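You operate a simulated robot arm through the tools that you are given. There is no shell and no other tool. Be economical: measure what you need, move in short steps, check, and stop when the job is done.

The job below is to be done with a simulated two-armed robot. You get a single attempt, and the scene is never put back.

TASK
Put the book on the top of the side table away on the end of the white counter. Then open the left cart drawer, put the yellow spool from the inside of the left cart drawer on the yellow card pack and shut the drawer again. Then fetch the yellow felt block and set it on the red board. Then fetch the white card pack and set it on the clear end of the wide table. Keep to this order.
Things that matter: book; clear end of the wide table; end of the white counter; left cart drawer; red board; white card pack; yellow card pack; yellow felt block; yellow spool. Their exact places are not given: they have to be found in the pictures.

The check looks at the end state, three seconds after you hand in, the way a careful person would. Anything else that was tipped, shoved, dropped, spilled or broken makes it a failure.

THE ROBOT
Two 6-joint arms with three-finger grippers on one trunk, on a base that drives. Base frame: it is fixed to the floor where the robot stands at the start and does not move with it; the origin is under the middle of the robot, x ahead of it, y to its left, z up. Units: m, rad, N and s.
The left shoulder is at the start at [0.04, 0.147, 1.357], the right one opposite. Places, roughly: book (7x10x2 cm) [0.5, -0.1, 0.9]; clear end of the wide table [-4.1, -1.6, 0.8]; end of the white counter (54x16 cm) [-3.76, -3.94, 0.88]; left cart drawer [-5.9, -3.7, 0.6]; red board (20x15x1 cm) [-7, -0.1, 0.9]; white card pack [-6.75, -1.25, 1]; yellow card pack [-7, -1.25, 1]; yellow felt block (5x5x5 cm) [-5.9, -3.9, 0.7]; yellow spool (5x5x4 cm) [-5.9, -3.7, 0.6]. Payload 2.69 kg a hand.
Tool frame (each hand has its own): the origin (TCP) lies between the finger pads and is the grasp point; the fingertips stand 0.029 m ahead of it; z points along the fingers, y is the line along which they close. Largest opening 0.12 m; the body of the gripper starts 0.078 m behind the TCP.
Orientation is told as [roll, pitch, yaw] about the base's x, y, z axes, in that order, counted from this pose: with the fingers straight down and closing along the base's y, the tool's x points along the base's -x, its y along +y and its z along -z.

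THE INTERFACE
- The arms move only by the tool drive_tool. It takes "left_targets", "right_targets" or both (then of equal length, played together; a hand with none holds still); each is a list that holds one entry, the list of rows, each a list of 7 numbers: the shift along the tool's x, y, z in units of 20 mm (1.0 is 20 mm), then the turn, a rotation vector about the tool's x, y, z in units of 6 degrees (1.0 is 6 degrees), then the opening in per cent of the stroke, from 0 (shut) to 100 (fully open). In form: [[[dx, dy, dz, rx, ry, rz, hand], ...]]. A call has 1 to 12 rows; each row shifts and turns the commanded pose from where the row before left it, along the tool's axes as they then stand. A call with a number of a shift or a turn outside -1 to 1 is refused whole. Each row takes 0.2 s and may step no farther than 0.05 m and 0.15 rad from the row before; otherwise, or with a gripper value out of range, the whole call is refused. A pose out of reach is approached as far as the arm can. The call stops where the force on the tool passes 40 N (or 10 N more than at its start, if that is more) or the arm is blocked; 0.2 s more then pass. The fingers move at their own pace and stop on an object; they squeeze with about 22 N. The grip force told is the motor's: it shows also when the fingers shut on nothing. Time passes only in rows, and 0.2 s behind the last, so rows that do not move let the fingers close. It gives the time, the measured TCP pose, the force on the tool (base axes), the opening and the grip force at its end, in the units of the frame above (readings bear some noise), with the torque about the TCP (base axes, N m) and any sound that the robot's microphone picked up.
- Cameras (640 x 400 px; columns grow to the right, rows downward): "scene" is now at [0.0948, 0.0054, 1.5626]; the picture's right is [0.09, -1.00, -0.00], its down [-0.78, -0.07, -0.63] and it looks along [0.62, 0.05, -0.78] (base axes); focal length 276 px, centre (320, 200). "left" rides on the left gripper at [0.063, 0, -0.104] in its tool frame; the picture's right is [0.00, 1.00, 0.00], its down [-0.83, 0.00, -0.56] and it looks along [-0.56, 0.00, 0.83] (tool axes); focal length 275 px, centre (320, 200). "right" rides on the right gripper at [0.063, 0, -0.104] in its tool frame; the picture's right is [0.00, 1.00, 0.00], its down [-0.83, 0.00, -0.56] and it looks along [-0.56, 0.00, 0.83] (tool axes); focal length 275 px, centre (320, 200).
- camera(camera): a new picture of that camera. The clock stands still meanwhile.
- raise_lower(by): slides the trunk up (or, below 0, down) by that many m; the arms and the scene camera ride with it, the base frame stays. It gives what a move gives, with no picture.
- steer(legs): drives the robot by 1 to 6 legs, each [ahead, turn to the left] in m and rad, along the robot's own axes; the way and the turn of a leg run together, so that a leg with both is an arc; at most 1.5 m and 3.142 rad a leg. The arms and the cameras ride along, it lands a little off, and it stops where it bumps. It gives what a move gives.
- turn_head(pan, tilt): turns the head with the scene camera to pan (to the left, within 1.501 rad either way) and tilt (down, from -0.506 to 1.204), counted from straight ahead of the robot. It gives what a move gives.
- locate(camera, pixels): for up to 12 pixels [column, row] of the newest picture of that camera ("zoom" is the newest enlarged one), the place [x, y, z] in the base frame of the surface seen there, good to about 0.002 m. The clock stands still meanwhile.
- zoom(camera, box): a new picture of the part [left, top, right, bottom] of that camera's present view, enlarged. The clock stands still meanwhile.
- close_job(): hands the job in; it is judged then, once.

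Go step by step. Measure first, check grasps and placings, and put right what went wrong. The budget is 110 turns and 108 pictures, counting those below and the enlarged ones. Unless the task says otherwise, let go and move clear before handing in, and close with one line.

The tools are called after "Emit:" by a JSON object that holds its "name" and its "arguments". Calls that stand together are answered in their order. drive_tool: Moves the arms, as the interface text tells. Its arguments: {"type":"object","properties":{"left_targets":{"type":"array","items":{"type":"array","items":{"type":"array","items":{"type":"number"}}}},"right_targets":{"type":"array","items":{"type":"array","items":{"type":"array","items":{"type":"number"}}}}},"required":[]} The other tools are called the same way: raise_lower (by) slides the trunk up or down; steer (legs) drives the base; turn_head (pan, tilt) turns the head that bears the scene camera; camera (camera) takes a picture; locate (camera, pixels) gives the place of the surface under pixels of a picture; zoom (camera, box) takes an enlarged picture of a part of a camera's view; close_job () hands the job in.

At the start:

```text
time_s: 0.0
left_eef_pos: [0.4703, 0.1951, 0.9994]
left_ee_rot: [-0.001, -0.001, -0.001]
left_contact_force: [-0.9, -0.3, -0.2]
left_moment: [0.03, 0.02, 0.02]
left_width: 0.1199
left_grasp_force: 0.1
right_eef_pos: [0.4842, -0.2437, 0.9999]
right_ee_rot: [-0.001, -0.002, 0.001]
right_contact_force: [0.5, 0.1, -0.8]
right_moment: [0.0, -0.04, -0.02]
right_width: 0.1202
right_grasp_force: 0.1
trunk travel left (down, up): [-0.483, 0.014]
robot x, y, heading: [0.0022, -0.0003, 0.001]
head pan, tilt: [0.087, 0.894]
```

scene: 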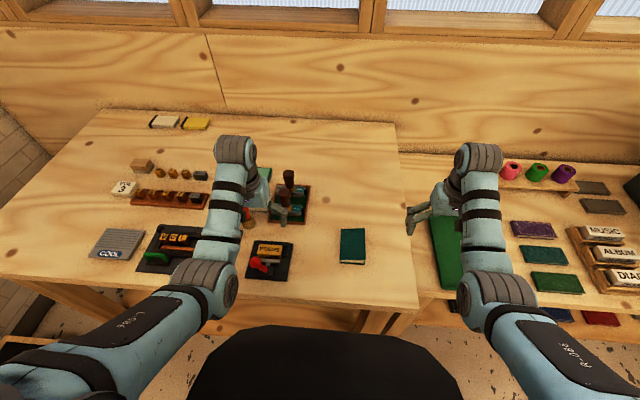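
right: 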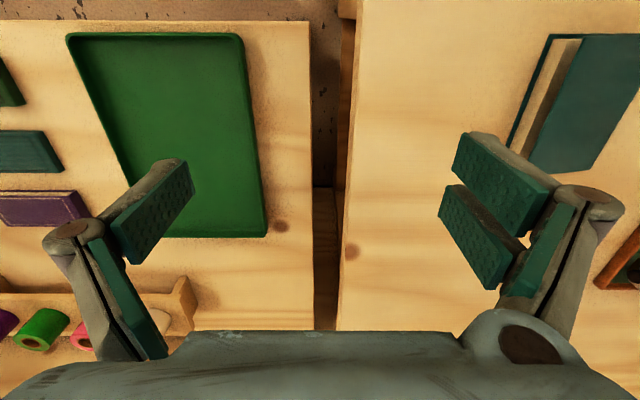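
left: 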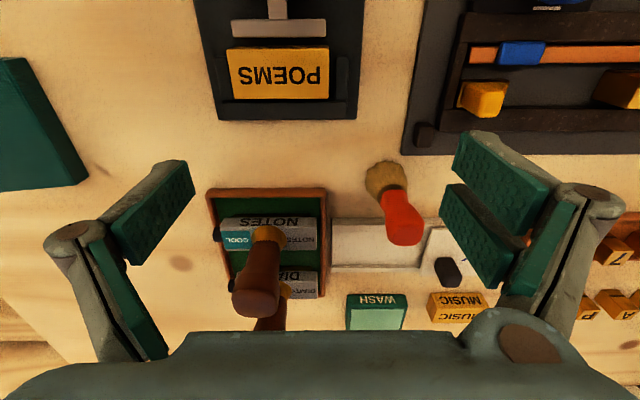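

The book shows at about (352,246) in the scene picture, dark green, near the edge of the table. I measure its corners and the table around it.

Emit:
{"name": "locate", "arguments": {"camera": "scene", "pixels": [[342, 230], [364, 230], [341, 260], [364, 262], [352, 246], [385, 246], [320, 246], [352, 290], [265, 250], [440, 250]]}}

Emit:
{"name": "locate", "arguments": {"camera": "right", "pixels": [[552, 38], [583, 38], [515, 145], [550, 165], [600, 100], [350, 250]]}}

```text
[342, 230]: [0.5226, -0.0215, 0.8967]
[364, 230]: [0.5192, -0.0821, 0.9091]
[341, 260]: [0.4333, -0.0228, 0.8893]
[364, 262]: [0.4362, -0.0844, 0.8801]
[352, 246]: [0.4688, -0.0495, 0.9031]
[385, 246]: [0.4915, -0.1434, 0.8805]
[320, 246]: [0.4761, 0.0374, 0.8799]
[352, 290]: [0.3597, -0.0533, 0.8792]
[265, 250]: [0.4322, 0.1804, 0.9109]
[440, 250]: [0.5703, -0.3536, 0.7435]
```

```text
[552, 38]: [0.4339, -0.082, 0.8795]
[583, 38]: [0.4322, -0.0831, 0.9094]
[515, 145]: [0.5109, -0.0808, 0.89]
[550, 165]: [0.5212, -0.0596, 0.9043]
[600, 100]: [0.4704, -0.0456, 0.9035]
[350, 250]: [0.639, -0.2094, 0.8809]
```

The book lies with its long side along x, centred at about (0.477, -0.052), top at 0.905, table at 0.88. I bring the right hand above it.

Emit:
{"name": "drive_tool", "arguments": {"right_targets": [[[0.035, 0.96, 0, 0, 0, 0, 100], [0.035, 0.96, 0, 0, 0, 0, 100], [0.035, 0.96, 0, 0, 0, 0, 100], [0.035, 0.96, 0, 0, 0, 0, 100], [0.035, 0.96, 0, 0, 0, 0, 100], [0.035, 0.96, 0, 0, 0, 0, 100], [0.035, 0.96, 0, 0, 0, 0, 100], [0.035, 0.96, 0, 0, 0, 0, 100], [0.035, 0.96, 0, 0, 0, 0, 100], [0.035, 0.96, 0, 0, 0, 0, 100], [0, 0, 1, 0, 0, 0, 100], [0, 0, 0, 0, 0, 0, 100]]]}}

Emit:
{"name": "camera", "arguments": {"camera": "right"}}

```text
time_s: 2.6
left_eef_pos: [0.4694, 0.1958, 0.9993]
left_ee_rot: [-0.001, -0.001, 0.0]
left_contact_force: [-1.1, -0.7, 0.1]
left_moment: [-0.01, 0.02, 0.01]
left_width: 0.1199
left_grasp_force: 0.1
right_eef_pos: [0.4822, -0.063, 0.9824]
right_ee_rot: [-0.012, -0.008, -0.012]
right_contact_force: [-0.3, -0.5, 0.3]
right_moment: [0.02, -0.02, 0.02]
right_width: 0.1198
right_grasp_force: 0.0
trunk travel left (down, up): [-0.483, 0.014]
robot x, y, heading: [0.0035, 0.0017, 0.002]
head pan, tilt: [0.087, 0.894]
```

```text
104 pictures are left
```

right: 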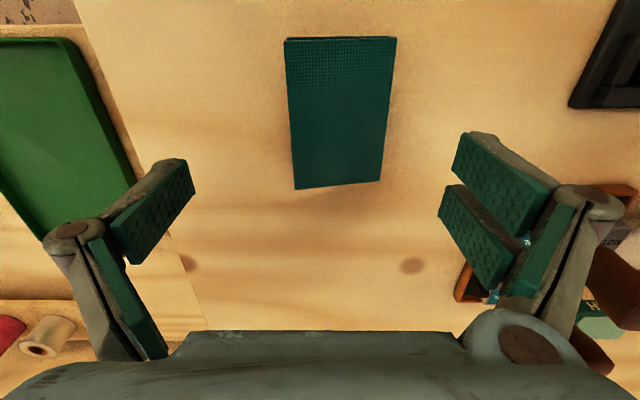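

The hand is about over the book, about 1 cm to the right. I lower with a small correction and close.

Emit:
{"name": "drive_tool", "arguments": {"right_targets": [[[0, 0.25, 0.85, 0, 0, 0, 100], [0, 0, 0.85, 0, 0, 0, 100], [0, 0, 0.85, 0, 0, 0, 100], [0, 0, 0.85, 0, 0, 0, 100], [0, 0, 0, 0, 0, 0, 100], [0, 0, 0, 0, 0, 0, 100]]]}}

Emit:
{"name": "camera", "arguments": {"camera": "right"}}

```text
time_s: 4.0
left_eef_pos: [0.4697, 0.1961, 0.9989]
left_ee_rot: [-0.001, -0.001, -0.001]
left_contact_force: [-0.1, 0.7, 0.0]
left_moment: [-0.02, -0.04, 0.0]
left_width: 0.1202
left_grasp_force: 0.1
right_eef_pos: [0.4772, -0.0445, 0.9133]
right_ee_rot: [-0.001, 0.001, 0.0]
right_contact_force: [-0.1, -1.1, -0.3]
right_moment: [0.01, 0.02, 0.01]
right_width: 0.1198
right_grasp_force: 0.1
trunk travel left (down, up): [-0.483, 0.014]
robot x, y, heading: [-0.0016, 0.0005, 0.004]
head pan, tilt: [0.087, 0.894]
```

```text
103 pictures are left
```

right: 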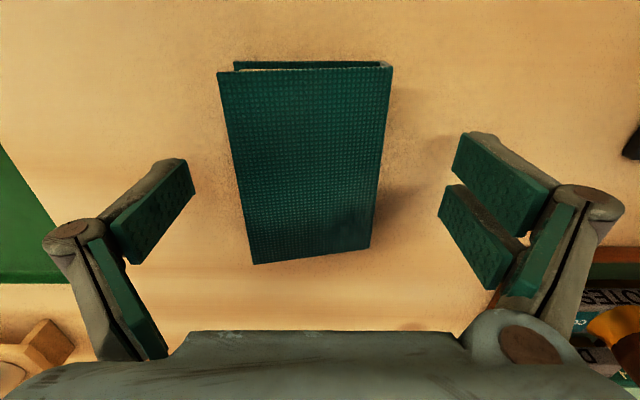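

The fingers straddle the book at (300,165). I centre by −0.007 m, close, and lift a little.

Emit:
{"name": "drive_tool", "arguments": {"right_targets": [[[0, -0.38, 0.05, 0, 0, 0, 100], [0, 0, 0, 0, 0, 0, 100], [0, 0, 0, 0, 0, 0, 40], [0, 0, 0, 0, 0, 0, 0], [0, 0, 0, 0, 0, 0, 0], [0, 0, 0, 0, 0, 0, 0], [0, 0, -0.7, 0, 0, 0, 0], [0, 0, -1, 0, 0, 0, 0], [0, 0, -1, 0, 0, 0, 0], [0, 0, -1, 0, 0, 0, 0], [0, 0, -1, 0, 0, 0, 0], [0, 0, 0, 0, 0, 0, 0]]]}}

Emit:
{"name": "camera", "arguments": {"camera": "right"}}

```text
time_s: 6.6
left_eef_pos: [0.4702, 0.1963, 0.999]
left_ee_rot: [0.0, 0.0, 0.0]
left_contact_force: [-0.7, 0.0, -0.9]
left_moment: [0.03, -0.02, -0.01]
left_width: 0.1201
left_grasp_force: 0.0
right_eef_pos: [0.4807, -0.0666, 1.0028]
right_ee_rot: [-0.017, -0.001, -0.016]
right_contact_force: [0.7, -0.7, -0.4]
right_moment: [-0.01, -0.01, 0.03]
right_width: 0.0674
right_grasp_force: 22.1
trunk travel left (down, up): [-0.483, 0.014]
robot x, y, heading: [0.0007, -0.0019, -0.002]
head pan, tilt: [0.087, 0.894]
```

```text
102 pictures are left
```

right: 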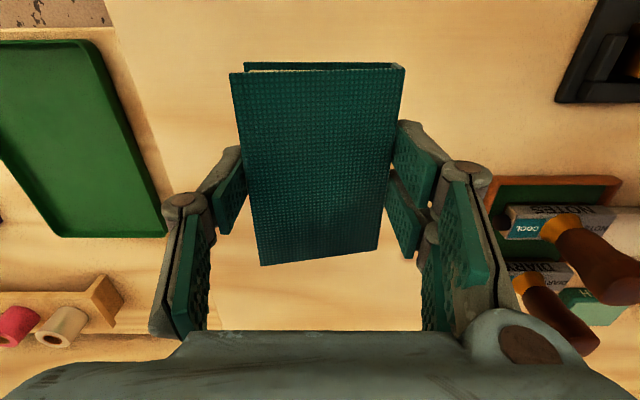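

The book is held (width 0.067, grip 22 N). I lift both hands and pull them back for the drive.

Emit:
{"name": "drive_tool", "arguments": {"right_targets": [[[0, 0, -1, 0, 0, 0, 0], [0.71, -0.95, -0.75, 0, 0, 0, 0], [0.71, -0.95, -0.75, 0, 0, 0, 0], [0.71, -0.95, -0.75, 0, 0, 0, 0], [0.71, -0.95, -0.75, 0, 0, 0, 0], [0.71, -0.95, -0.75, 0, 0, 0, 0], [0.71, -0.95, -0.75, 0, 0, 0, 0], [0.71, -0.95, -0.75, 0, 0, 0, 0]]], "left_targets": [[[0, 0, -1, 0, 0, 0, 0], [0.71, 0, -0.75, 0, 0, 0, 0], [0.71, 0, -0.75, 0, 0, 0, 0], [0.71, 0, -0.75, 0, 0, 0, 0], [0.71, 0, -0.75, 0, 0, 0, 0], [0.71, 0, -0.75, 0, 0, 0, 0], [0.71, 0, -0.75, 0, 0, 0, 0], [0.71, 0, -0.75, 0, 0, 0, 0]]]}}

Emit:
{"name": "turn_head", "arguments": {"pan": -1.5, "tilt": 0.5}}

Emit:
{"name": "camera", "arguments": {"camera": "scene"}}

Emit:
{"name": "turn_head", "arguments": {"pan": 1.5, "tilt": 0.5}}

Emit:
{"name": "camera", "arguments": {"camera": "scene"}}

```text
time_s: 8.4
left_eef_pos: [0.4795, 0.1938, 1.0085]
left_ee_rot: [-0.002, 0.001, 0.001]
left_contact_force: [-0.2, 0.6, 0.8]
left_moment: [0.0, 0.04, 0.0]
left_width: 0.0
left_grasp_force: 21.8
left hand out of reach, approached as far as the arm can: row 1, 2, 3, 4, 5, 6, 7, 8
right_eef_pos: [0.4871, -0.1505, 1.0228]
right_ee_rot: [0.001, -0.001, 0.0]
right_contact_force: [-0.1, 0.3, -0.4]
right_moment: [0.03, 0.01, 0.03]
right_width: 0.0676
right_grasp_force: 22.0
right hand out of reach, approached as far as the arm can: row 2, 3, 4, 5, 6, 7, 8
trunk travel left (down, up): [-0.483, 0.014]
robot x, y, heading: [-0.0009, -0.0024, -0.003]
head pan, tilt: [0.087, 0.894]
```

```text
time_s: 10.1
left_eef_pos: [0.4787, 0.1946, 1.0077]
left_ee_rot: [-0.001, -0.001, 0.001]
left_contact_force: [-0.3, 1.1, -0.4]
left_moment: [-0.01, 0.01, -0.02]
left_width: 0.0003
left_grasp_force: 22.4
right_eef_pos: [0.4868, -0.1501, 1.0221]
right_ee_rot: [-0.001, 0.0, -0.001]
right_contact_force: [0.0, -0.1, -1.1]
right_moment: [-0.02, -0.02, 0.01]
right_width: 0.0676
right_grasp_force: 22.3
trunk travel left (down, up): [-0.483, 0.014]
robot x, y, heading: [0.0002, 0.0002, 0.003]
head pan, tilt: [-1.499, 0.499]
```

```text
101 pictures are left
```

scene: 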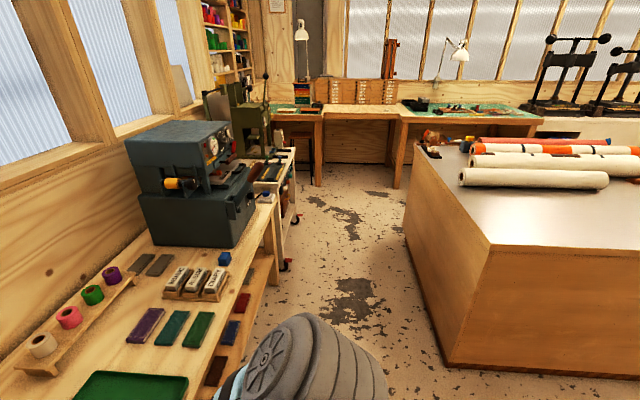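

```text
time_s: 12.7
left_eef_pos: [0.4793, 0.194, 1.0076]
left_ee_rot: [-0.001, -0.003, 0.0]
left_contact_force: [0.1, -1.2, -0.9]
left_moment: [0.0, 0.0, -0.02]
left_width: 0.0
left_grasp_force: 22.1
right_eef_pos: [0.487, -0.1504, 1.0227]
right_ee_rot: [0.002, -0.001, 0.0]
right_contact_force: [-0.4, 0.1, -0.6]
right_moment: [0.01, -0.02, 0.0]
right_width: 0.0673
right_grasp_force: 21.9
trunk travel left (down, up): [-0.483, 0.014]
robot x, y, heading: [0.0022, 0.0024, 0.001]
head pan, tilt: [1.499, 0.499]
```

```text
100 pictures are left
```

scene: 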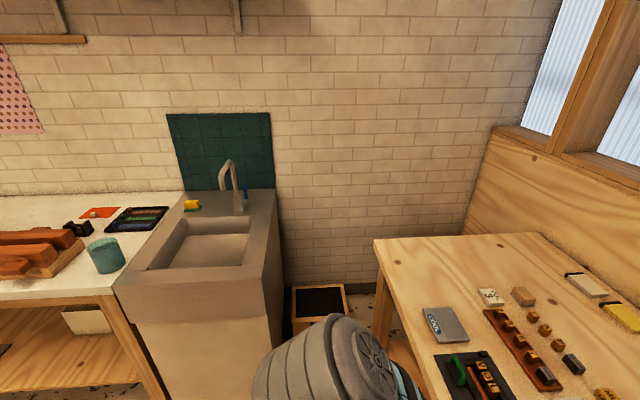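

Hands stay near (0.48, ±0.2, 1.01). I look right again to measure the large bench and the aisle.

Emit:
{"name": "turn_head", "arguments": {"pan": -1.5, "tilt": 0.5}}

Emit:
{"name": "camera", "arguments": {"camera": "scene"}}

Emit:
{"name": "locate", "arguments": {"camera": "scene", "pixels": [[447, 366], [488, 243], [418, 145], [409, 235], [275, 265], [285, 265], [320, 180], [396, 185], [600, 380], [637, 255], [470, 145], [350, 110]]}}

```text
time_s: 15.3
left_eef_pos: [0.4802, 0.1955, 1.0079]
left_ee_rot: [0.0, -0.001, 0.001]
left_contact_force: [0.5, 0.0, 0.2]
left_moment: [-0.04, -0.02, 0.02]
left_width: 0.0003
left_grasp_force: 22.2
right_eef_pos: [0.4882, -0.1501, 1.0231]
right_ee_rot: [0.0, 0.0, 0.0]
right_contact_force: [-0.4, -0.1, -0.3]
right_moment: [-0.01, 0.0, -0.04]
right_width: 0.0674
right_grasp_force: 22.1
trunk travel left (down, up): [-0.483, 0.014]
robot x, y, heading: [-0.0014, 0.0036, -0.003]
head pan, tilt: [-1.499, 0.499]
```

```text
99 pictures are left
```

scene: 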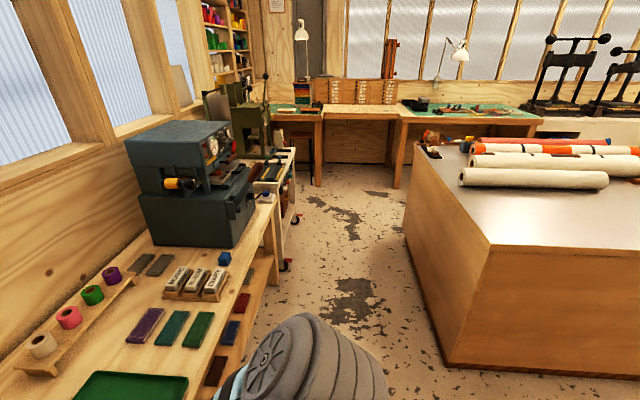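

```text
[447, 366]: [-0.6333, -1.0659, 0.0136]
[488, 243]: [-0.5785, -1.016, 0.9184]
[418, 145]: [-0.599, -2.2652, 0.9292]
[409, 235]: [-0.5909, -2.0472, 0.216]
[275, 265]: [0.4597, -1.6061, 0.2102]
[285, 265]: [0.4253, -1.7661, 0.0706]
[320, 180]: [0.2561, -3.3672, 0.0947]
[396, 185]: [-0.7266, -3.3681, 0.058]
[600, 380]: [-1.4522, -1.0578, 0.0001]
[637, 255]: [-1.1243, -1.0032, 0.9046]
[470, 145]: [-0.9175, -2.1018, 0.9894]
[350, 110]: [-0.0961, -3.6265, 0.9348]
```

The bench fills x<−0.59, y from −1.0 to −2.3; free floor behind me is likely. I back off 0.45 m, turn left about 90° and look along the room.

Emit:
{"name": "steer", "arguments": {"legs": [[-0.45, 0], [0, 1.57]]}}

Emit:
{"name": "turn_head", "arguments": {"pan": 1.3, "tilt": 0.35}}

Emit:
{"name": "camera", "arguments": {"camera": "scene"}}

```text
time_s: 21.8
left_eef_pos: [-0.6478, 0.4835, 1.0075]
left_ee_rot: [0.0, -0.003, 1.559]
left_contact_force: [-0.8, -1.4, 0.4]
left_moment: [0.03, -0.01, -0.04]
left_width: 0.0
left_grasp_force: 22.3
right_eef_pos: [-0.3023, 0.4878, 1.0231]
right_ee_rot: [0.001, 0.0, 1.559]
right_contact_force: [0.1, -0.2, -1.4]
right_moment: [0.03, -0.03, -0.03]
right_width: 0.0674
right_grasp_force: 21.9
trunk travel left (down, up): [-0.483, 0.014]
robot x, y, heading: [-0.4576, 0.0034, 1.559]
head pan, tilt: [-1.499, 0.499]
```

```text
time_s: 24.3
left_eef_pos: [-0.6476, 0.4828, 1.0081]
left_ee_rot: [0.0, -0.001, 1.559]
left_contact_force: [0.0, -0.2, 0.3]
left_moment: [0.01, 0.02, 0.01]
left_width: 0.0006
left_grasp_force: 22.2
right_eef_pos: [-0.3027, 0.4879, 1.0224]
right_ee_rot: [0.0, 0.001, 1.561]
right_contact_force: [-0.2, 0.3, -0.2]
right_moment: [0.01, -0.02, 0.03]
right_width: 0.0676
right_grasp_force: 21.9
trunk travel left (down, up): [-0.483, 0.014]
robot x, y, heading: [-0.4581, 0.0027, 1.559]
head pan, tilt: [1.3, 0.351]
```

```text
98 pictures are left
```

scene: 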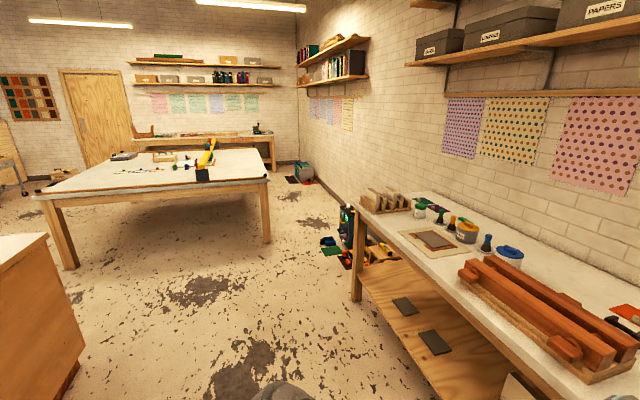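

The white wide table is ahead in this view, corridor is open. I measure its corners and the other pieces.

Emit:
{"name": "locate", "arguments": {"camera": "scene", "pixels": [[72, 268], [268, 240], [48, 190], [266, 180], [48, 237], [70, 340], [342, 255], [355, 300], [413, 210], [205, 172], [230, 320], [25, 195]]}}

Emit:
{"name": "turn_head", "arguments": {"pan": 1.5, "tilt": 0.2}}

Emit:
{"name": "camera", "arguments": {"camera": "scene"}}

```text
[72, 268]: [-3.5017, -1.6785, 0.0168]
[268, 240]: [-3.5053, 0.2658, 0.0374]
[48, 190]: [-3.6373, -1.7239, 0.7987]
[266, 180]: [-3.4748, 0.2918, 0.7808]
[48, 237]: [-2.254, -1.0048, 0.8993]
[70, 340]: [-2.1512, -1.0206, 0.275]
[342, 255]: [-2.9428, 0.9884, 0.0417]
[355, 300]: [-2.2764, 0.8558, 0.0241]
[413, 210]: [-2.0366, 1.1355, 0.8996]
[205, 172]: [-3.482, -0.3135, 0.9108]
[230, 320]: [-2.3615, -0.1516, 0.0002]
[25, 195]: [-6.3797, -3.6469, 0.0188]
```

```text
time_s: 25.0
left_eef_pos: [-0.6485, 0.4832, 1.0091]
left_ee_rot: [0.0, -0.003, 1.561]
left_contact_force: [0.2, -1.1, -0.5]
left_moment: [-0.02, -0.02, -0.02]
left_width: 0.0
left_grasp_force: 22.4
right_eef_pos: [-0.3027, 0.4875, 1.023]
right_ee_rot: [-0.001, 0.0, 1.559]
right_contact_force: [0.9, -0.4, -2.4]
right_moment: [0.02, 0.0, -0.01]
right_width: 0.0671
right_grasp_force: 22.0
trunk travel left (down, up): [-0.483, 0.014]
robot x, y, heading: [-0.4588, -0.0004, 1.561]
head pan, tilt: [1.499, 0.201]
```

```text
97 pictures are left
```

scene: 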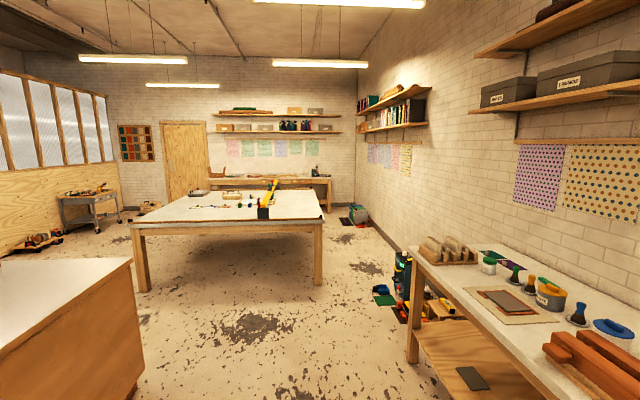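

The corridor between bench (ends x≈−2.25) and wide table (edge x≈−3.48) is about 1.2 m. I drive to (−2.85, 0) and turn to face −y.

Emit:
{"name": "steer", "arguments": {"legs": [[0, 1.58], [1.2, 0], [1.19, 0], [0, 1.57]]}}

Emit:
{"name": "turn_head", "arguments": {"pan": 0, "tilt": 0.4}}

Emit:
{"name": "camera", "arguments": {"camera": "scene"}}

```text
time_s: 44.6
left_eef_pos: [-2.7295, -0.4617, 1.0092]
left_ee_rot: [-0.001, -0.001, -1.617]
left_contact_force: [0.3, 0.0, 0.1]
left_moment: [0.02, 0.02, 0.02]
left_width: 0.0
left_grasp_force: 22.0
right_eef_pos: [-3.075, -0.4518, 1.0227]
right_ee_rot: [0.0, 0.001, -1.616]
right_contact_force: [0.7, 0.5, -0.7]
right_moment: [0.0, 0.02, -0.04]
right_width: 0.0675
right_grasp_force: 22.0
trunk travel left (down, up): [-0.483, 0.014]
robot x, y, heading: [-2.8994, 0.0274, -1.619]
head pan, tilt: [1.499, 0.201]
```

```text
time_s: 46.2
left_eef_pos: [-2.7295, -0.4621, 1.0092]
left_ee_rot: [-0.001, -0.002, -1.618]
left_contact_force: [0.5, -1.3, -0.8]
left_moment: [0.03, -0.03, 0.01]
left_width: 0.0002
left_grasp_force: 21.7
right_eef_pos: [-3.076, -0.4541, 1.0223]
right_ee_rot: [0.001, 0.0, -1.619]
right_contact_force: [0.9, 0.2, -0.4]
right_moment: [0.02, 0.01, -0.01]
right_width: 0.0677
right_grasp_force: 21.5
trunk travel left (down, up): [-0.483, 0.014]
robot x, y, heading: [-2.9014, 0.0278, -1.619]
head pan, tilt: [0.0, 0.4]
```

```text
96 pictures are left
```

scene: 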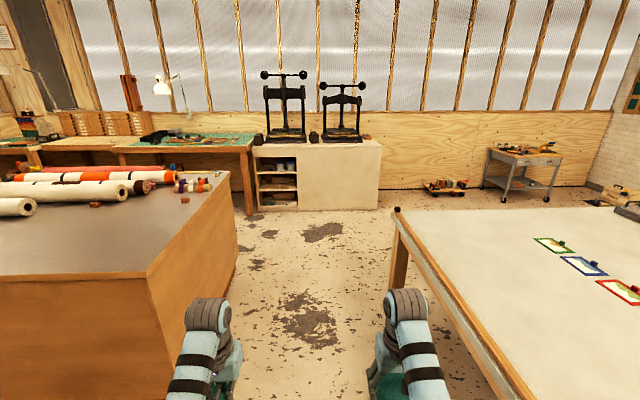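

The white counter with the book presses is at (315,175). I measure its corners and the free end.

Emit:
{"name": "locate", "arguments": {"camera": "scene", "pixels": [[258, 155], [376, 152], [377, 205], [368, 142], [370, 148], [360, 140], [342, 140], [315, 150], [435, 190], [397, 212], [520, 160], [300, 208]]}}

Emit:
{"name": "zoom", "arguments": {"camera": "scene", "box": [240, 60, 580, 220]}}

```text
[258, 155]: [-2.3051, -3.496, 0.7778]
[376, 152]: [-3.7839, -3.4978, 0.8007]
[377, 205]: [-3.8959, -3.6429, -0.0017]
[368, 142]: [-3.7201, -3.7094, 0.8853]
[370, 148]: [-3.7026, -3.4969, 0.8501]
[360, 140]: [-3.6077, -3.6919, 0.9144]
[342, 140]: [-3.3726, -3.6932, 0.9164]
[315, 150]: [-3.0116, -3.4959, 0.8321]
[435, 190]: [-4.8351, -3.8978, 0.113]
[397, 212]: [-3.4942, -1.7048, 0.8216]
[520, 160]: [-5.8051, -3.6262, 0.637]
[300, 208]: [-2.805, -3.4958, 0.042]
```

```text
1.88 times, centred on (410, 140) of scene
```

zoom: 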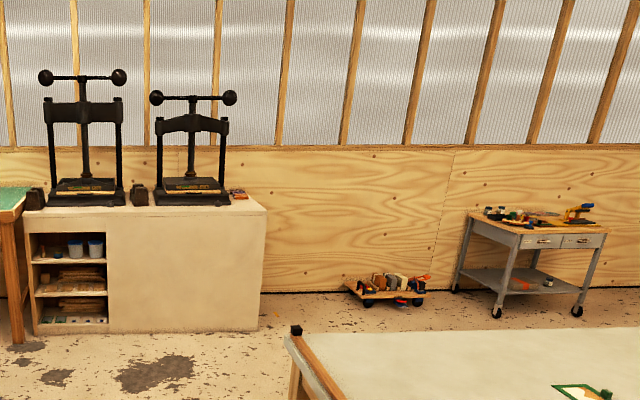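

The counter end is at x −3.84..−3.68, top 0.885, front face y=−3.5; something red lies on it near (240,193) in the zoom. I drive down the corridor to about y=−2.2 and then turn toward the end.

Emit:
{"name": "steer", "arguments": {"legs": [[1.2, 0.05], [1.1, 0], [0, -0.6], [0.7, 0], [0, 0.6]]}}

Emit:
{"name": "turn_head", "arguments": {"pan": -0.1, "tilt": 0.6}}

Emit:
{"name": "camera", "arguments": {"camera": "scene"}}

```text
time_s: 64.3
left_eef_pos: [-3.1243, -3.3228, 1.0097]
left_ee_rot: [0.0, -0.001, -1.573]
left_contact_force: [0.5, -0.3, 0.2]
left_moment: [0.0, -0.01, 0.0]
left_width: 0.0002
left_grasp_force: 21.7
right_eef_pos: [-3.47, -3.3291, 1.0224]
right_ee_rot: [-0.001, -0.001, -1.574]
right_contact_force: [-0.4, -0.6, -1.0]
right_moment: [0.01, 0.0, -0.01]
right_width: 0.0674
right_grasp_force: 21.9
trunk travel left (down, up): [-0.483, 0.014]
robot x, y, heading: [-3.3159, -2.8398, -1.575]
head pan, tilt: [0.0, 0.4]
```

```text
time_s: 65.0
left_eef_pos: [-3.1241, -3.3214, 1.0081]
left_ee_rot: [-0.001, -0.003, -1.574]
left_contact_force: [0.0, 0.3, 0.6]
left_moment: [0.0, 0.01, 0.0]
left_width: 0.0001
left_grasp_force: 21.9
right_eef_pos: [-3.4686, -3.3282, 1.0213]
right_ee_rot: [0.001, 0.0, -1.574]
right_contact_force: [0.2, 0.4, -0.7]
right_moment: [0.01, 0.02, 0.03]
right_width: 0.0677
right_grasp_force: 21.7
trunk travel left (down, up): [-0.483, 0.014]
robot x, y, heading: [-3.3158, -2.8411, -1.573]
head pan, tilt: [-0.099, 0.6]
```

```text
94 pictures are left
```

scene: 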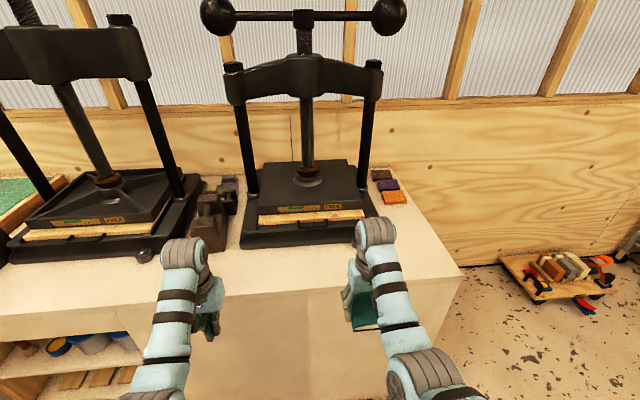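

The right end of the counter around (410,240) is free apart from three small packs at (385,185). I measure the free area.

Emit:
{"name": "locate", "arguments": {"camera": "scene", "pixels": [[395, 203], [406, 198], [410, 240], [455, 265], [415, 278], [378, 240], [388, 177], [415, 180], [372, 195], [430, 240], [400, 215]]}}

```text
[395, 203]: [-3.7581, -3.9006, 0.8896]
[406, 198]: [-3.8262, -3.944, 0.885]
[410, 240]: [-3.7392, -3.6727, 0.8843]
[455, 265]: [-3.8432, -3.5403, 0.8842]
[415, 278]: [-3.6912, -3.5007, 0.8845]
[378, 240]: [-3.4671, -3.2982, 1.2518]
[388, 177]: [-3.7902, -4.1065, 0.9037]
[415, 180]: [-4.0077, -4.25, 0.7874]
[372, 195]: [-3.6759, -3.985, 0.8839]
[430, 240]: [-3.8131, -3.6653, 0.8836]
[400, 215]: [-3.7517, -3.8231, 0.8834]
```

The free zone at the end is x −3.84..−3.68, y −3.88..−3.67; approaching from the front would bring the left hand near the press, so I check the room on the west side by the trolley.

Emit:
{"name": "locate", "arguments": {"camera": "scene", "pixels": [[502, 258], [540, 301], [587, 312], [570, 295], [340, 240], [375, 235], [380, 75], [368, 150], [300, 225], [500, 330], [520, 280]]}}

Emit:
{"name": "camera", "arguments": {"camera": "left"}}

```text
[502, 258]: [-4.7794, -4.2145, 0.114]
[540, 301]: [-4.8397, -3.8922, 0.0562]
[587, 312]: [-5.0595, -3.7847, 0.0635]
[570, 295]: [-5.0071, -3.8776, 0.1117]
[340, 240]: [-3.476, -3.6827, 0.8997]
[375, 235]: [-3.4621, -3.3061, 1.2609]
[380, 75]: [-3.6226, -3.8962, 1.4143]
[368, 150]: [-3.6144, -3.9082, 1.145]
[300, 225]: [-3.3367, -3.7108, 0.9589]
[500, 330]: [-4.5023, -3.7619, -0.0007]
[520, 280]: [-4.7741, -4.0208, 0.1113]
```

```text
93 pictures are left
```

left: 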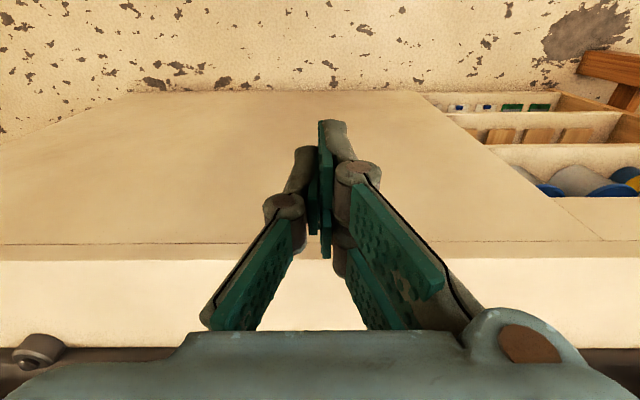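

West side is free (trolley x<−4.77). I drive there backward so that I end at about (−4.3, −3.63) facing +x with hands clear of the presses.

Emit:
{"name": "steer", "arguments": {"legs": [[0, -1.57], [0.98, 0], [0, -1.57], [-0.7, 0]]}}

```text
time_s: 81.3
left_eef_pos: [-4.5035, -3.0376, 1.0075]
left_ee_rot: [0.001, 0.001, 1.542]
left_contact_force: [-0.7, 0.0, -0.4]
left_moment: [0.0, -0.01, 0.0]
left_width: 0.0
left_grasp_force: 21.6
right_eef_pos: [-4.1585, -3.0394, 1.0223]
right_ee_rot: [-0.001, 0.003, 1.543]
right_contact_force: [-0.2, -0.3, -1.7]
right_moment: [-0.03, -0.03, -0.01]
right_width: 0.0674
right_grasp_force: 22.2
trunk travel left (down, up): [-0.483, 0.014]
robot x, y, heading: [-4.3249, -3.522, 1.542]
head pan, tilt: [-0.099, 0.6]
```

At (−4.325, −3.522). I back 0.11 m more and turn to +x.

Emit:
{"name": "steer", "arguments": {"legs": [[-0.1, 0], [0, -1.545], [0.06, 0]]}}

Emit:
{"name": "turn_head", "arguments": {"pan": -0.2, "tilt": 0.8}}

Emit:
{"name": "camera", "arguments": {"camera": "scene"}}

```text
time_s: 86.7
left_eef_pos: [-3.7956, -3.4298, 1.012]
left_ee_rot: [0.0, -0.012, 0.001]
left_contact_force: [1.5, -0.5, -0.4]
left_moment: [-0.02, 0.12, 0.02]
left_width: 0.0001
left_grasp_force: 21.9
right_eef_pos: [-3.7871, -3.7753, 1.0263]
right_ee_rot: [0.0, -0.011, 0.001]
right_contact_force: [1.0, 0.1, -1.9]
right_moment: [-0.03, 0.12, -0.01]
right_width: 0.0675
right_grasp_force: 21.6
trunk travel left (down, up): [-0.483, 0.014]
robot x, y, heading: [-4.2649, -3.6264, 0.0]
head pan, tilt: [-0.099, 0.6]
```

```text
time_s: 87.5
left_eef_pos: [-3.794, -3.4299, 1.0114]
left_ee_rot: [0.001, -0.011, 0.0]
left_contact_force: [-1.3, 0.0, 1.3]
left_moment: [-0.02, -0.05, -0.02]
left_width: 0.0
left_grasp_force: 22.0
right_eef_pos: [-3.7862, -3.7762, 1.0267]
right_ee_rot: [-0.001, -0.009, -0.001]
right_contact_force: [-0.3, -0.2, -0.5]
right_moment: [0.0, -0.02, -0.02]
right_width: 0.0677
right_grasp_force: 21.4
trunk travel left (down, up): [-0.483, 0.014]
robot x, y, heading: [-4.2673, -3.6228, -0.003]
head pan, tilt: [-0.201, 0.799]
```

```text
92 pictures are left
```

scene: 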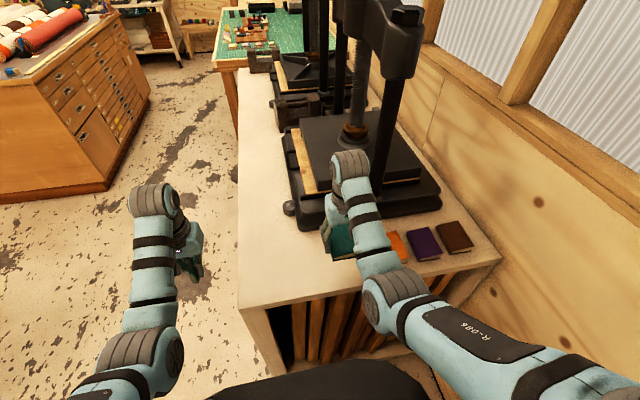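

The book hangs over the clear end. I move 2 cm forward and lower 8 cm, then check.

Emit:
{"name": "drive_tool", "arguments": {"right_targets": [[[-0.5, 0, 0, 0, 0, 0, 0], [-0.5, 0, 0, 0, 0, 0, 0], [0, 0, 1, 0, 0, 0, 0], [0, 0, 1, 0, 0, 0, 0], [0, 0, 1, 0, 0, 0, 0], [0, 0, 1, 0, 0, 0, 0], [0, 0, 0, 0, 0, 0, 0], [0, 0, 0, 0, 0, 0, 0]]]}}

Emit:
{"name": "camera", "arguments": {"camera": "right"}}

```text
time_s: 89.3
left_eef_pos: [-3.7907, -3.4308, 1.0103]
left_ee_rot: [0.0, -0.008, 0.001]
left_contact_force: [-0.2, 0.4, -0.5]
left_moment: [-0.01, 0.02, 0.04]
left_width: 0.0
left_grasp_force: 22.0
right_eef_pos: [-3.7632, -3.7769, 0.9439]
right_ee_rot: [0.0, -0.005, 0.002]
right_contact_force: [-1.1, 0.0, -0.8]
right_moment: [-0.01, 0.03, 0.02]
right_width: 0.0676
right_grasp_force: 22.5
trunk travel left (down, up): [-0.483, 0.014]
robot x, y, heading: [-4.269, -3.6278, -0.002]
head pan, tilt: [-0.201, 0.799]
```

```text
91 pictures are left
```

right: 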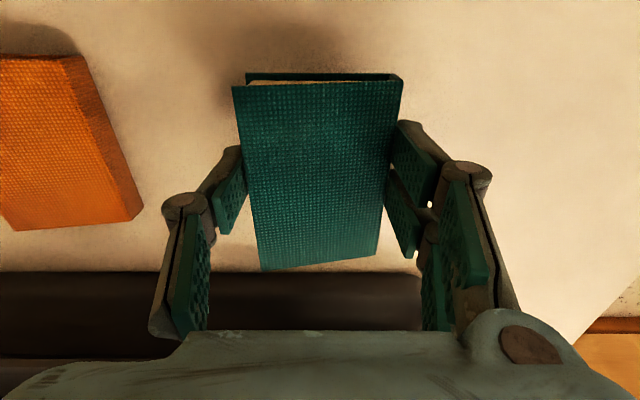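

Nothing touched yet; the press base edge at row ~272 is near in view. I measure distances before the last lowering.

Emit:
{"name": "locate", "arguments": {"camera": "right", "pixels": [[320, 285], [120, 290], [100, 268], [140, 205], [262, 268], [375, 252], [246, 75], [400, 76], [320, 30], [600, 300], [350, 20]]}}

```text
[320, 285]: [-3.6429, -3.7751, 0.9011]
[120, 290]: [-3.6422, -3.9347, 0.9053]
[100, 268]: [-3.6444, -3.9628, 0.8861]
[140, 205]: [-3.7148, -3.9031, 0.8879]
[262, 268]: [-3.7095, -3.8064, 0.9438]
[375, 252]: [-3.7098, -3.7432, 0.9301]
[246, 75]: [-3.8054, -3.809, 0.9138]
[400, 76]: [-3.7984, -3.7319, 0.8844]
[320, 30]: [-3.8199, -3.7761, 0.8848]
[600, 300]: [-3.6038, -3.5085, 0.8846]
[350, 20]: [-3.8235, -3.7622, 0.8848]
```

Book spans x −3.805..−3.71, within the clear zone. I lower 2.7 cm and open.

Emit:
{"name": "drive_tool", "arguments": {"right_targets": [[[0, 0, 0.7, 0, 0, 0, 0], [0, 0, 0.6, 0, 0, 0, 0], [0, 0, 0.05, 0, 0, 0, 0], [0, 0, 0, 0, 0, 0, 0], [0, 0, 0, 0, 0, 0, 65], [0, 0, 0, 0, 0, 0, 75], [0, 0, 0, 0, 0, 0, 90], [0, 0, 0, 0, 0, 0, 100], [0, 0, -1, 0, 0, 0, 100], [0, 0, -1, 0, 0, 0, 100], [0, 0, -1, 0, 0, 0, 100], [0, 0, -1, 0, 0, 0, 100]]]}}

Emit:
{"name": "camera", "arguments": {"camera": "right"}}

```text
time_s: 91.9
left_eef_pos: [-3.791, -3.4304, 1.0105]
left_ee_rot: [0.0, -0.006, 0.001]
left_contact_force: [1.0, -0.2, -0.1]
left_moment: [0.01, 0.02, 0.03]
left_width: 0.0002
left_grasp_force: 22.1
right_eef_pos: [-3.7627, -3.7767, 0.9971]
right_ee_rot: [0.001, -0.005, 0.0]
right_contact_force: [-0.3, -0.7, 1.2]
right_moment: [-0.01, 0.0, -0.01]
right_width: 0.12
right_grasp_force: 0.1
trunk travel left (down, up): [-0.483, 0.014]
robot x, y, heading: [-4.2663, -3.625, -0.003]
head pan, tilt: [-0.201, 0.799]
```

```text
90 pictures are left
```

right: 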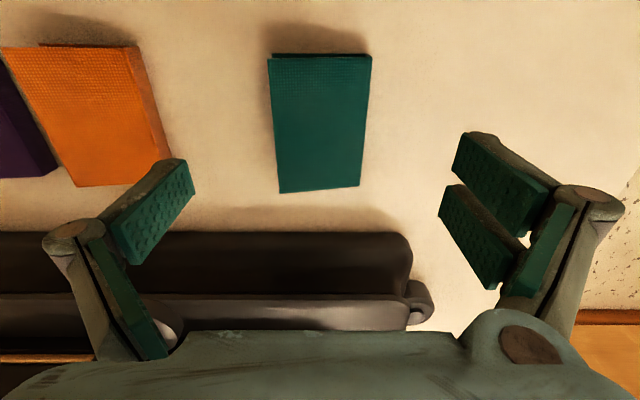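

The book lies flat at the end (320,120), clear of the other packs. Next I drive to the cart, staying between it and the wide table.

Emit:
{"name": "steer", "arguments": {"legs": [[-0.1, 0], [0, 1.57], [0.85, 0], [0, 1.57], [1.35, 0], [0, 1.2]]}}

Emit:
{"name": "turn_head", "arguments": {"pan": 0.2, "tilt": 0.6}}

Emit:
{"name": "camera", "arguments": {"camera": "scene"}}

```text
time_s: 114.1
left_eef_pos: [-5.7547, -3.3129, 1.0103]
left_ee_rot: [-0.002, -0.005, -1.969]
left_contact_force: [0.9, 0.5, -0.3]
left_moment: [-0.03, 0.02, -0.04]
left_width: 0.0002
left_grasp_force: 22.3
right_eef_pos: [-6.0841, -3.2043, 0.9962]
right_ee_rot: [0.001, -0.005, -1.968]
right_contact_force: [-0.1, 0.2, 0.5]
right_moment: [0.01, 0.03, 0.01]
right_width: 0.12
right_grasp_force: 0.2
trunk travel left (down, up): [-0.483, 0.014]
robot x, y, heading: [-5.7509, -2.799, -1.969]
head pan, tilt: [-0.201, 0.799]
```

```text
time_s: 115.0
left_eef_pos: [-5.7528, -3.3129, 1.0106]
left_ee_rot: [0.0, -0.007, -1.969]
left_contact_force: [0.3, -1.3, -0.1]
left_moment: [0.01, 0.01, 0.02]
left_width: 0.0002
left_grasp_force: 22.0
right_eef_pos: [-6.0835, -3.2051, 0.9979]
right_ee_rot: [-0.001, -0.005, -1.968]
right_contact_force: [0.9, 0.4, 0.4]
right_moment: [0.02, -0.01, 0.01]
right_width: 0.1199
right_grasp_force: 0.1
trunk travel left (down, up): [-0.483, 0.014]
robot x, y, heading: [-5.7488, -2.7986, -1.974]
head pan, tilt: [0.201, 0.6]
```

```text
89 pictures are left
```

scene: 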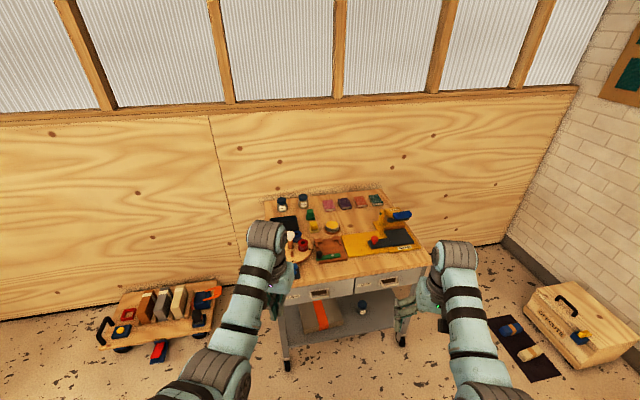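

Emit:
{"name": "zoom", "arguments": {"camera": "scene", "box": [240, 180, 440, 305]}}

Emit:
{"name": "locate", "arguments": {"camera": "scene", "pixels": [[320, 293], [396, 276], [287, 305], [354, 290], [286, 287], [355, 280], [425, 265], [268, 200], [385, 188], [331, 226], [289, 366], [372, 290]]}}

```text
3.20 times, centred on (340, 242) of scene
```

zoom: 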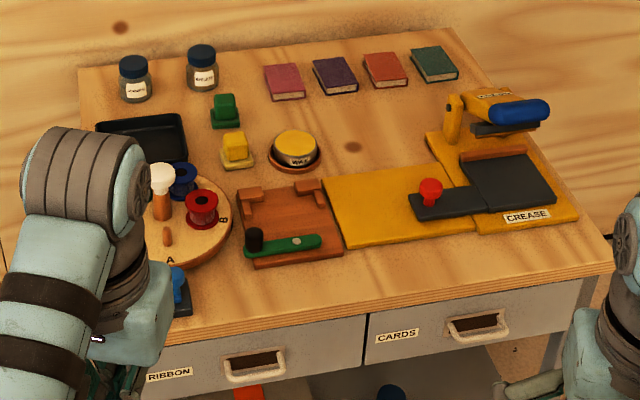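

```text
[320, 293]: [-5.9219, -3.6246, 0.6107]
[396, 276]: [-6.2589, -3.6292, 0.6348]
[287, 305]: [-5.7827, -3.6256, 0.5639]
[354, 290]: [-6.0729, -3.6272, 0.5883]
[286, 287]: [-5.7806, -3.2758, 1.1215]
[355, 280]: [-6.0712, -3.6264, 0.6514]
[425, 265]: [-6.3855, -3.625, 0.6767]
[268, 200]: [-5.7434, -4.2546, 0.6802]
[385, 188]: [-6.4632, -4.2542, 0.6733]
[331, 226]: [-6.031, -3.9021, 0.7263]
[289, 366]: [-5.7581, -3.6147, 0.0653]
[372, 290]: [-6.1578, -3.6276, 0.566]
```

Left drawer (RIBBON) handle is at about (−5.92, −3.61, 0.61); drawer front y=−3.625, cart top z≈0.675; the felt block is the small yellow cube on the cart. I take up a stance facing −y in front and lower the trunk.

Emit:
{"name": "steer", "arguments": {"legs": [[0, -0.61], [0.39, 0], [0, 1.0]]}}

Emit:
{"name": "raise_lower", "arguments": {"by": -0.3}}

Emit:
{"name": "turn_head", "arguments": {"pan": 0.1, "tilt": 0.75}}

Emit:
{"name": "camera", "arguments": {"camera": "scene"}}

Emit:
{"name": "camera", "arguments": {"camera": "left"}}

```text
time_s: 121.6
left_eef_pos: [-5.8898, -3.4804, 1.0111]
left_ee_rot: [0.0, -0.005, -1.593]
left_contact_force: [0.1, -0.6, -0.7]
left_moment: [-0.01, 0.0, -0.01]
left_width: 0.0
left_grasp_force: 21.9
right_eef_pos: [-6.2368, -3.4995, 0.9957]
right_ee_rot: [0.0, -0.006, -1.594]
right_contact_force: [-0.2, 0.3, -0.1]
right_moment: [-0.03, 0.01, -0.01]
right_width: 0.1198
right_grasp_force: 0.1
trunk travel left (down, up): [-0.483, 0.014]
robot x, y, heading: [-6.0733, -3.0023, -1.596]
head pan, tilt: [0.201, 0.6]
```

```text
time_s: 124.6
left_eef_pos: [-5.8893, -3.4797, 0.7107]
left_ee_rot: [0.001, -0.01, -1.594]
left_contact_force: [0.4, -0.1, -0.1]
left_moment: [0.01, -0.01, -0.03]
left_width: 0.0001
left_grasp_force: 21.5
right_eef_pos: [-6.2362, -3.4997, 0.6971]
right_ee_rot: [-0.001, -0.006, -1.593]
right_contact_force: [0.3, -0.2, 0.3]
right_moment: [0.01, 0.0, 0.03]
right_width: 0.12
right_grasp_force: 0.0
trunk travel left (down, up): [-0.183, 0.314]
robot x, y, heading: [-6.0747, -3.0007, -1.591]
head pan, tilt: [0.201, 0.6]
```

```text
time_s: 125.3
left_eef_pos: [-5.8904, -3.4817, 0.7108]
left_ee_rot: [0.001, -0.007, -1.592]
left_contact_force: [-1.0, 0.4, 0.5]
left_moment: [0.01, 0.02, -0.01]
left_width: 0.0
left_grasp_force: 21.6
right_eef_pos: [-6.236, -3.5019, 0.6957]
right_ee_rot: [-0.001, -0.006, -1.592]
right_contact_force: [0.6, 0.1, 1.0]
right_moment: [0.01, 0.01, 0.0]
right_width: 0.1201
right_grasp_force: 0.0
trunk travel left (down, up): [-0.183, 0.314]
robot x, y, heading: [-6.0733, -2.998, -1.597]
head pan, tilt: [0.099, 0.75]
```

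```text
87 pictures are left
```

scene: 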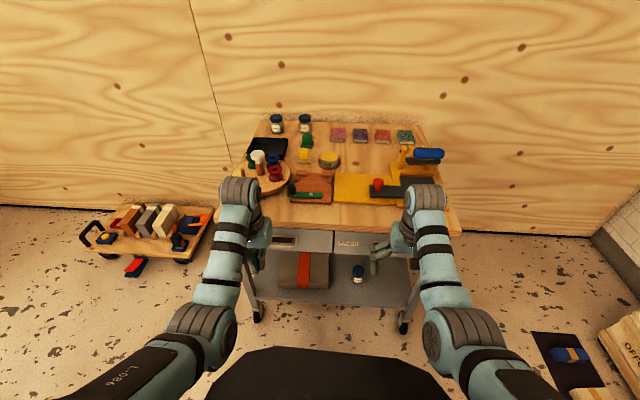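

```text
86 pictures are left
```

left: 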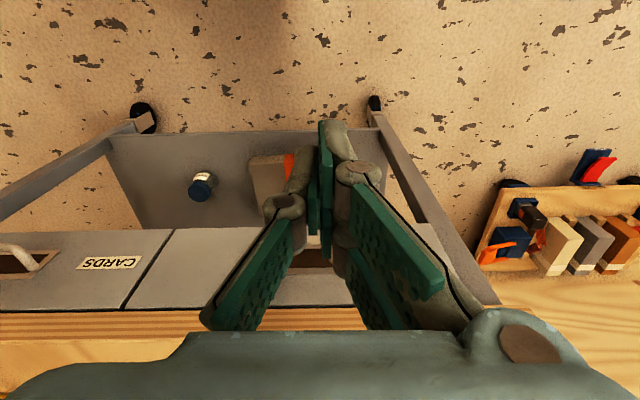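

I zoom on the drawer fronts to judge the handle's shape and the gap behind the bar.

Emit:
{"name": "zoom", "arguments": {"camera": "scene", "box": [260, 220, 420, 290]}}

Emit:
{"name": "locate", "arguments": {"camera": "scene", "pixels": [[284, 239], [284, 244], [290, 240], [276, 239], [297, 239], [345, 243], [300, 155], [304, 155], [304, 162]]}}

Emit:
{"name": "locate", "arguments": {"camera": "left", "pixels": [[10, 247], [40, 262], [52, 255], [20, 275], [316, 258], [110, 262], [290, 235], [150, 318]]}}

```text
4.00 times, centred on (340, 255) of scene
```

zoom: 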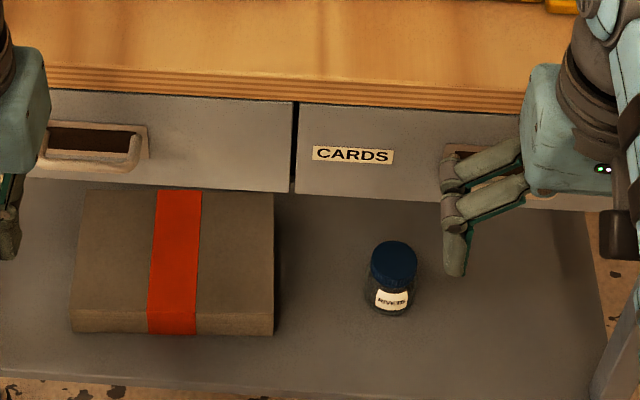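

```text
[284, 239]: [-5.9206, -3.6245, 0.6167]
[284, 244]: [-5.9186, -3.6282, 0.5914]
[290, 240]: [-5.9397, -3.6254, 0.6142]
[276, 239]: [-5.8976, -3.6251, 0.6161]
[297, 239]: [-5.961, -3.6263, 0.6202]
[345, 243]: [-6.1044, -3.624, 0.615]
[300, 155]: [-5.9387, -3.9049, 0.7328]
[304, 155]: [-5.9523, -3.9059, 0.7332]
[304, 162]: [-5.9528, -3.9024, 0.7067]
```

```text
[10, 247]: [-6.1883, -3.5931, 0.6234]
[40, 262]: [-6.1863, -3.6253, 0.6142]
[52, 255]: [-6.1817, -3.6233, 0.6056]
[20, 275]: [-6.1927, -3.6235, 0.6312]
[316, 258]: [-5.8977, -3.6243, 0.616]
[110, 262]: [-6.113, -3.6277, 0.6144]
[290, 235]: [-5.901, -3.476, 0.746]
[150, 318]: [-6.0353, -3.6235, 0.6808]
```

The handle bar lies at y≈−3.593, z≈0.618, about 2.5 cm off the drawer face. I turn the left hand 90° about its axis so that one finger can go behind the bar, opening 3 cm.

Emit:
{"name": "drive_tool", "arguments": {"left_targets": [[[0, 0, 0, 0, 0, 1, 25], [0, 0, 0, 0, 0, 1, 25], [0, 0, 0, 0, 0, 1, 25], [0, 0, 0, 0, 0, 1, 25], [0, 0, 0, 0, 0, 1, 25], [0, 0, 0, 0, 0, 1, 25], [0, 0, 0, 0, 0, 1, 25], [0, 0, 0, 0, 0, 1, 25], [0, 0, 0, 0, 0, 1, 25], [0, 0, 0, 0, 0, 1, 25], [0, 0, 0, 0, 0, 1, 25], [0, 0, 0, 0, 0, 1, 25]]]}}

Emit:
{"name": "drive_tool", "arguments": {"left_targets": [[[0, 0, 0, 0, 0, 1, 25], [0, 0, 0, 0, 0, 1, 25], [0, 0, 0, 0, 0, 0.8, 25], [0, 0, 0, 0, 0, 0, 25], [0, 0, 0, 0, 0, 0, 25]]]}}

Emit:
{"name": "camera", "arguments": {"camera": "left"}}

```text
time_s: 127.9
left_eef_pos: [-5.89, -3.4829, 0.7075]
left_ee_rot: [0.005, -0.004, -2.851]
left_contact_force: [0.2, -0.1, -0.2]
left_moment: [-0.01, -0.03, -0.01]
left_width: 0.0302
left_grasp_force: 0.0
left hand out of reach, approached as far as the arm can: row 1
right_eef_pos: [-6.2361, -3.5002, 0.6967]
right_ee_rot: [-0.001, -0.005, -1.595]
right_contact_force: [0.1, -0.1, 0.1]
right_moment: [-0.01, 0.03, 0.02]
right_width: 0.1201
right_grasp_force: 0.0
trunk travel left (down, up): [-0.183, 0.314]
robot x, y, heading: [-6.0731, -2.9993, -1.59]
head pan, tilt: [0.099, 0.75]
```

```text
time_s: 129.1
left_eef_pos: [-5.8897, -3.484, 0.7077]
left_ee_rot: [0.007, 0.0, 3.139]
left_contact_force: [-0.6, 0.0, -0.7]
left_moment: [0.01, 0.0, 0.03]
left_width: 0.0298
left_grasp_force: 0.0
right_eef_pos: [-6.2358, -3.5015, 0.6972]
right_ee_rot: [0.002, -0.006, -1.594]
right_contact_force: [0.0, -1.0, -0.2]
right_moment: [-0.01, 0.02, 0.02]
right_width: 0.1199
right_grasp_force: 0.0
trunk travel left (down, up): [-0.183, 0.314]
robot x, y, heading: [-6.0743, -3.0027, -1.595]
head pan, tilt: [0.099, 0.75]
```

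```text
84 pictures are left
```

left: 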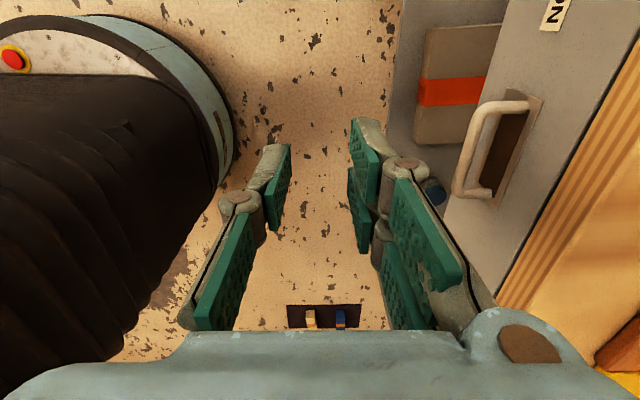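

The handle is well seen at (475,150). I measure its bar.

Emit:
{"name": "locate", "arguments": {"camera": "left", "pixels": [[495, 105], [475, 130], [465, 160], [459, 188], [485, 192], [522, 100], [515, 140], [500, 180], [525, 265], [605, 160]]}}

```text
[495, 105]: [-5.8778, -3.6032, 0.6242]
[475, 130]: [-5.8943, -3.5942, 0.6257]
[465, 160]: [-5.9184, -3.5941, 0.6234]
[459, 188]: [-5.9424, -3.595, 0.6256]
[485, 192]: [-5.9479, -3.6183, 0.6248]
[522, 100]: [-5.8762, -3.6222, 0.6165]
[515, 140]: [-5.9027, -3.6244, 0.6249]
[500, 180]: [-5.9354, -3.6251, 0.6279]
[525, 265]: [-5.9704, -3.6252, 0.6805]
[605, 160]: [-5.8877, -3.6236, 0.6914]
```

Bar centre at (−5.912, −3.594), top z 0.625. I move the hand over it, staying at z 0.71.

Emit:
{"name": "drive_tool", "arguments": {"left_targets": [[[-0.18, 0.9, 0, 0, 0, 0, 25], [-0.18, 0.9, 0, 0, 0, 0, 25], [-0.18, 0.9, 0, 0, 0, 0, 25], [-0.18, 0.9, 0, 0, 0, 0, 25], [-0.18, 0.9, 0, 0, 0, 0, 25], [-0.18, 0.9, 0, 0, 0, 0, 25], [0, 0, 0, 0, 0, 0, 25], [0, 0, 0, 0, 0, 0, 25]]]}}

Emit:
{"name": "camera", "arguments": {"camera": "left"}}

```text
time_s: 130.9
left_eef_pos: [-5.9088, -3.566, 0.7111]
left_ee_rot: [0.009, -0.001, 3.141]
left_contact_force: [-0.2, -0.6, 0.5]
left_moment: [-0.01, -0.02, -0.02]
left_width: 0.0301
left_grasp_force: 0.0
left hand out of reach, approached as far as the arm can: row 5, 6
right_eef_pos: [-6.236, -3.5015, 0.6975]
right_ee_rot: [-0.001, -0.005, -1.593]
right_contact_force: [0.2, 0.9, -0.4]
right_moment: [-0.02, 0.04, -0.02]
right_width: 0.1201
right_grasp_force: 0.1
trunk travel left (down, up): [-0.183, 0.314]
robot x, y, heading: [-6.0758, -3.0002, -1.592]
head pan, tilt: [0.099, 0.75]
```

```text
83 pictures are left
```

left: 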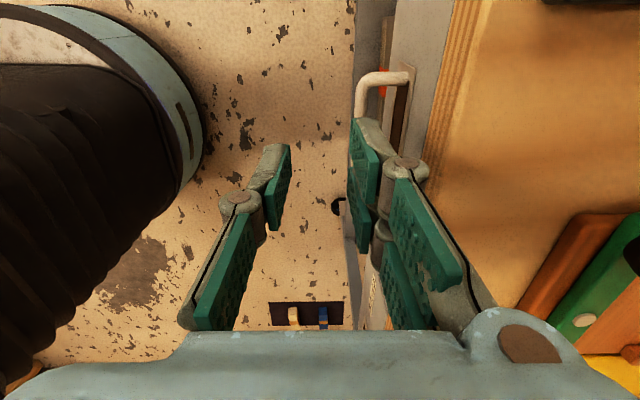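

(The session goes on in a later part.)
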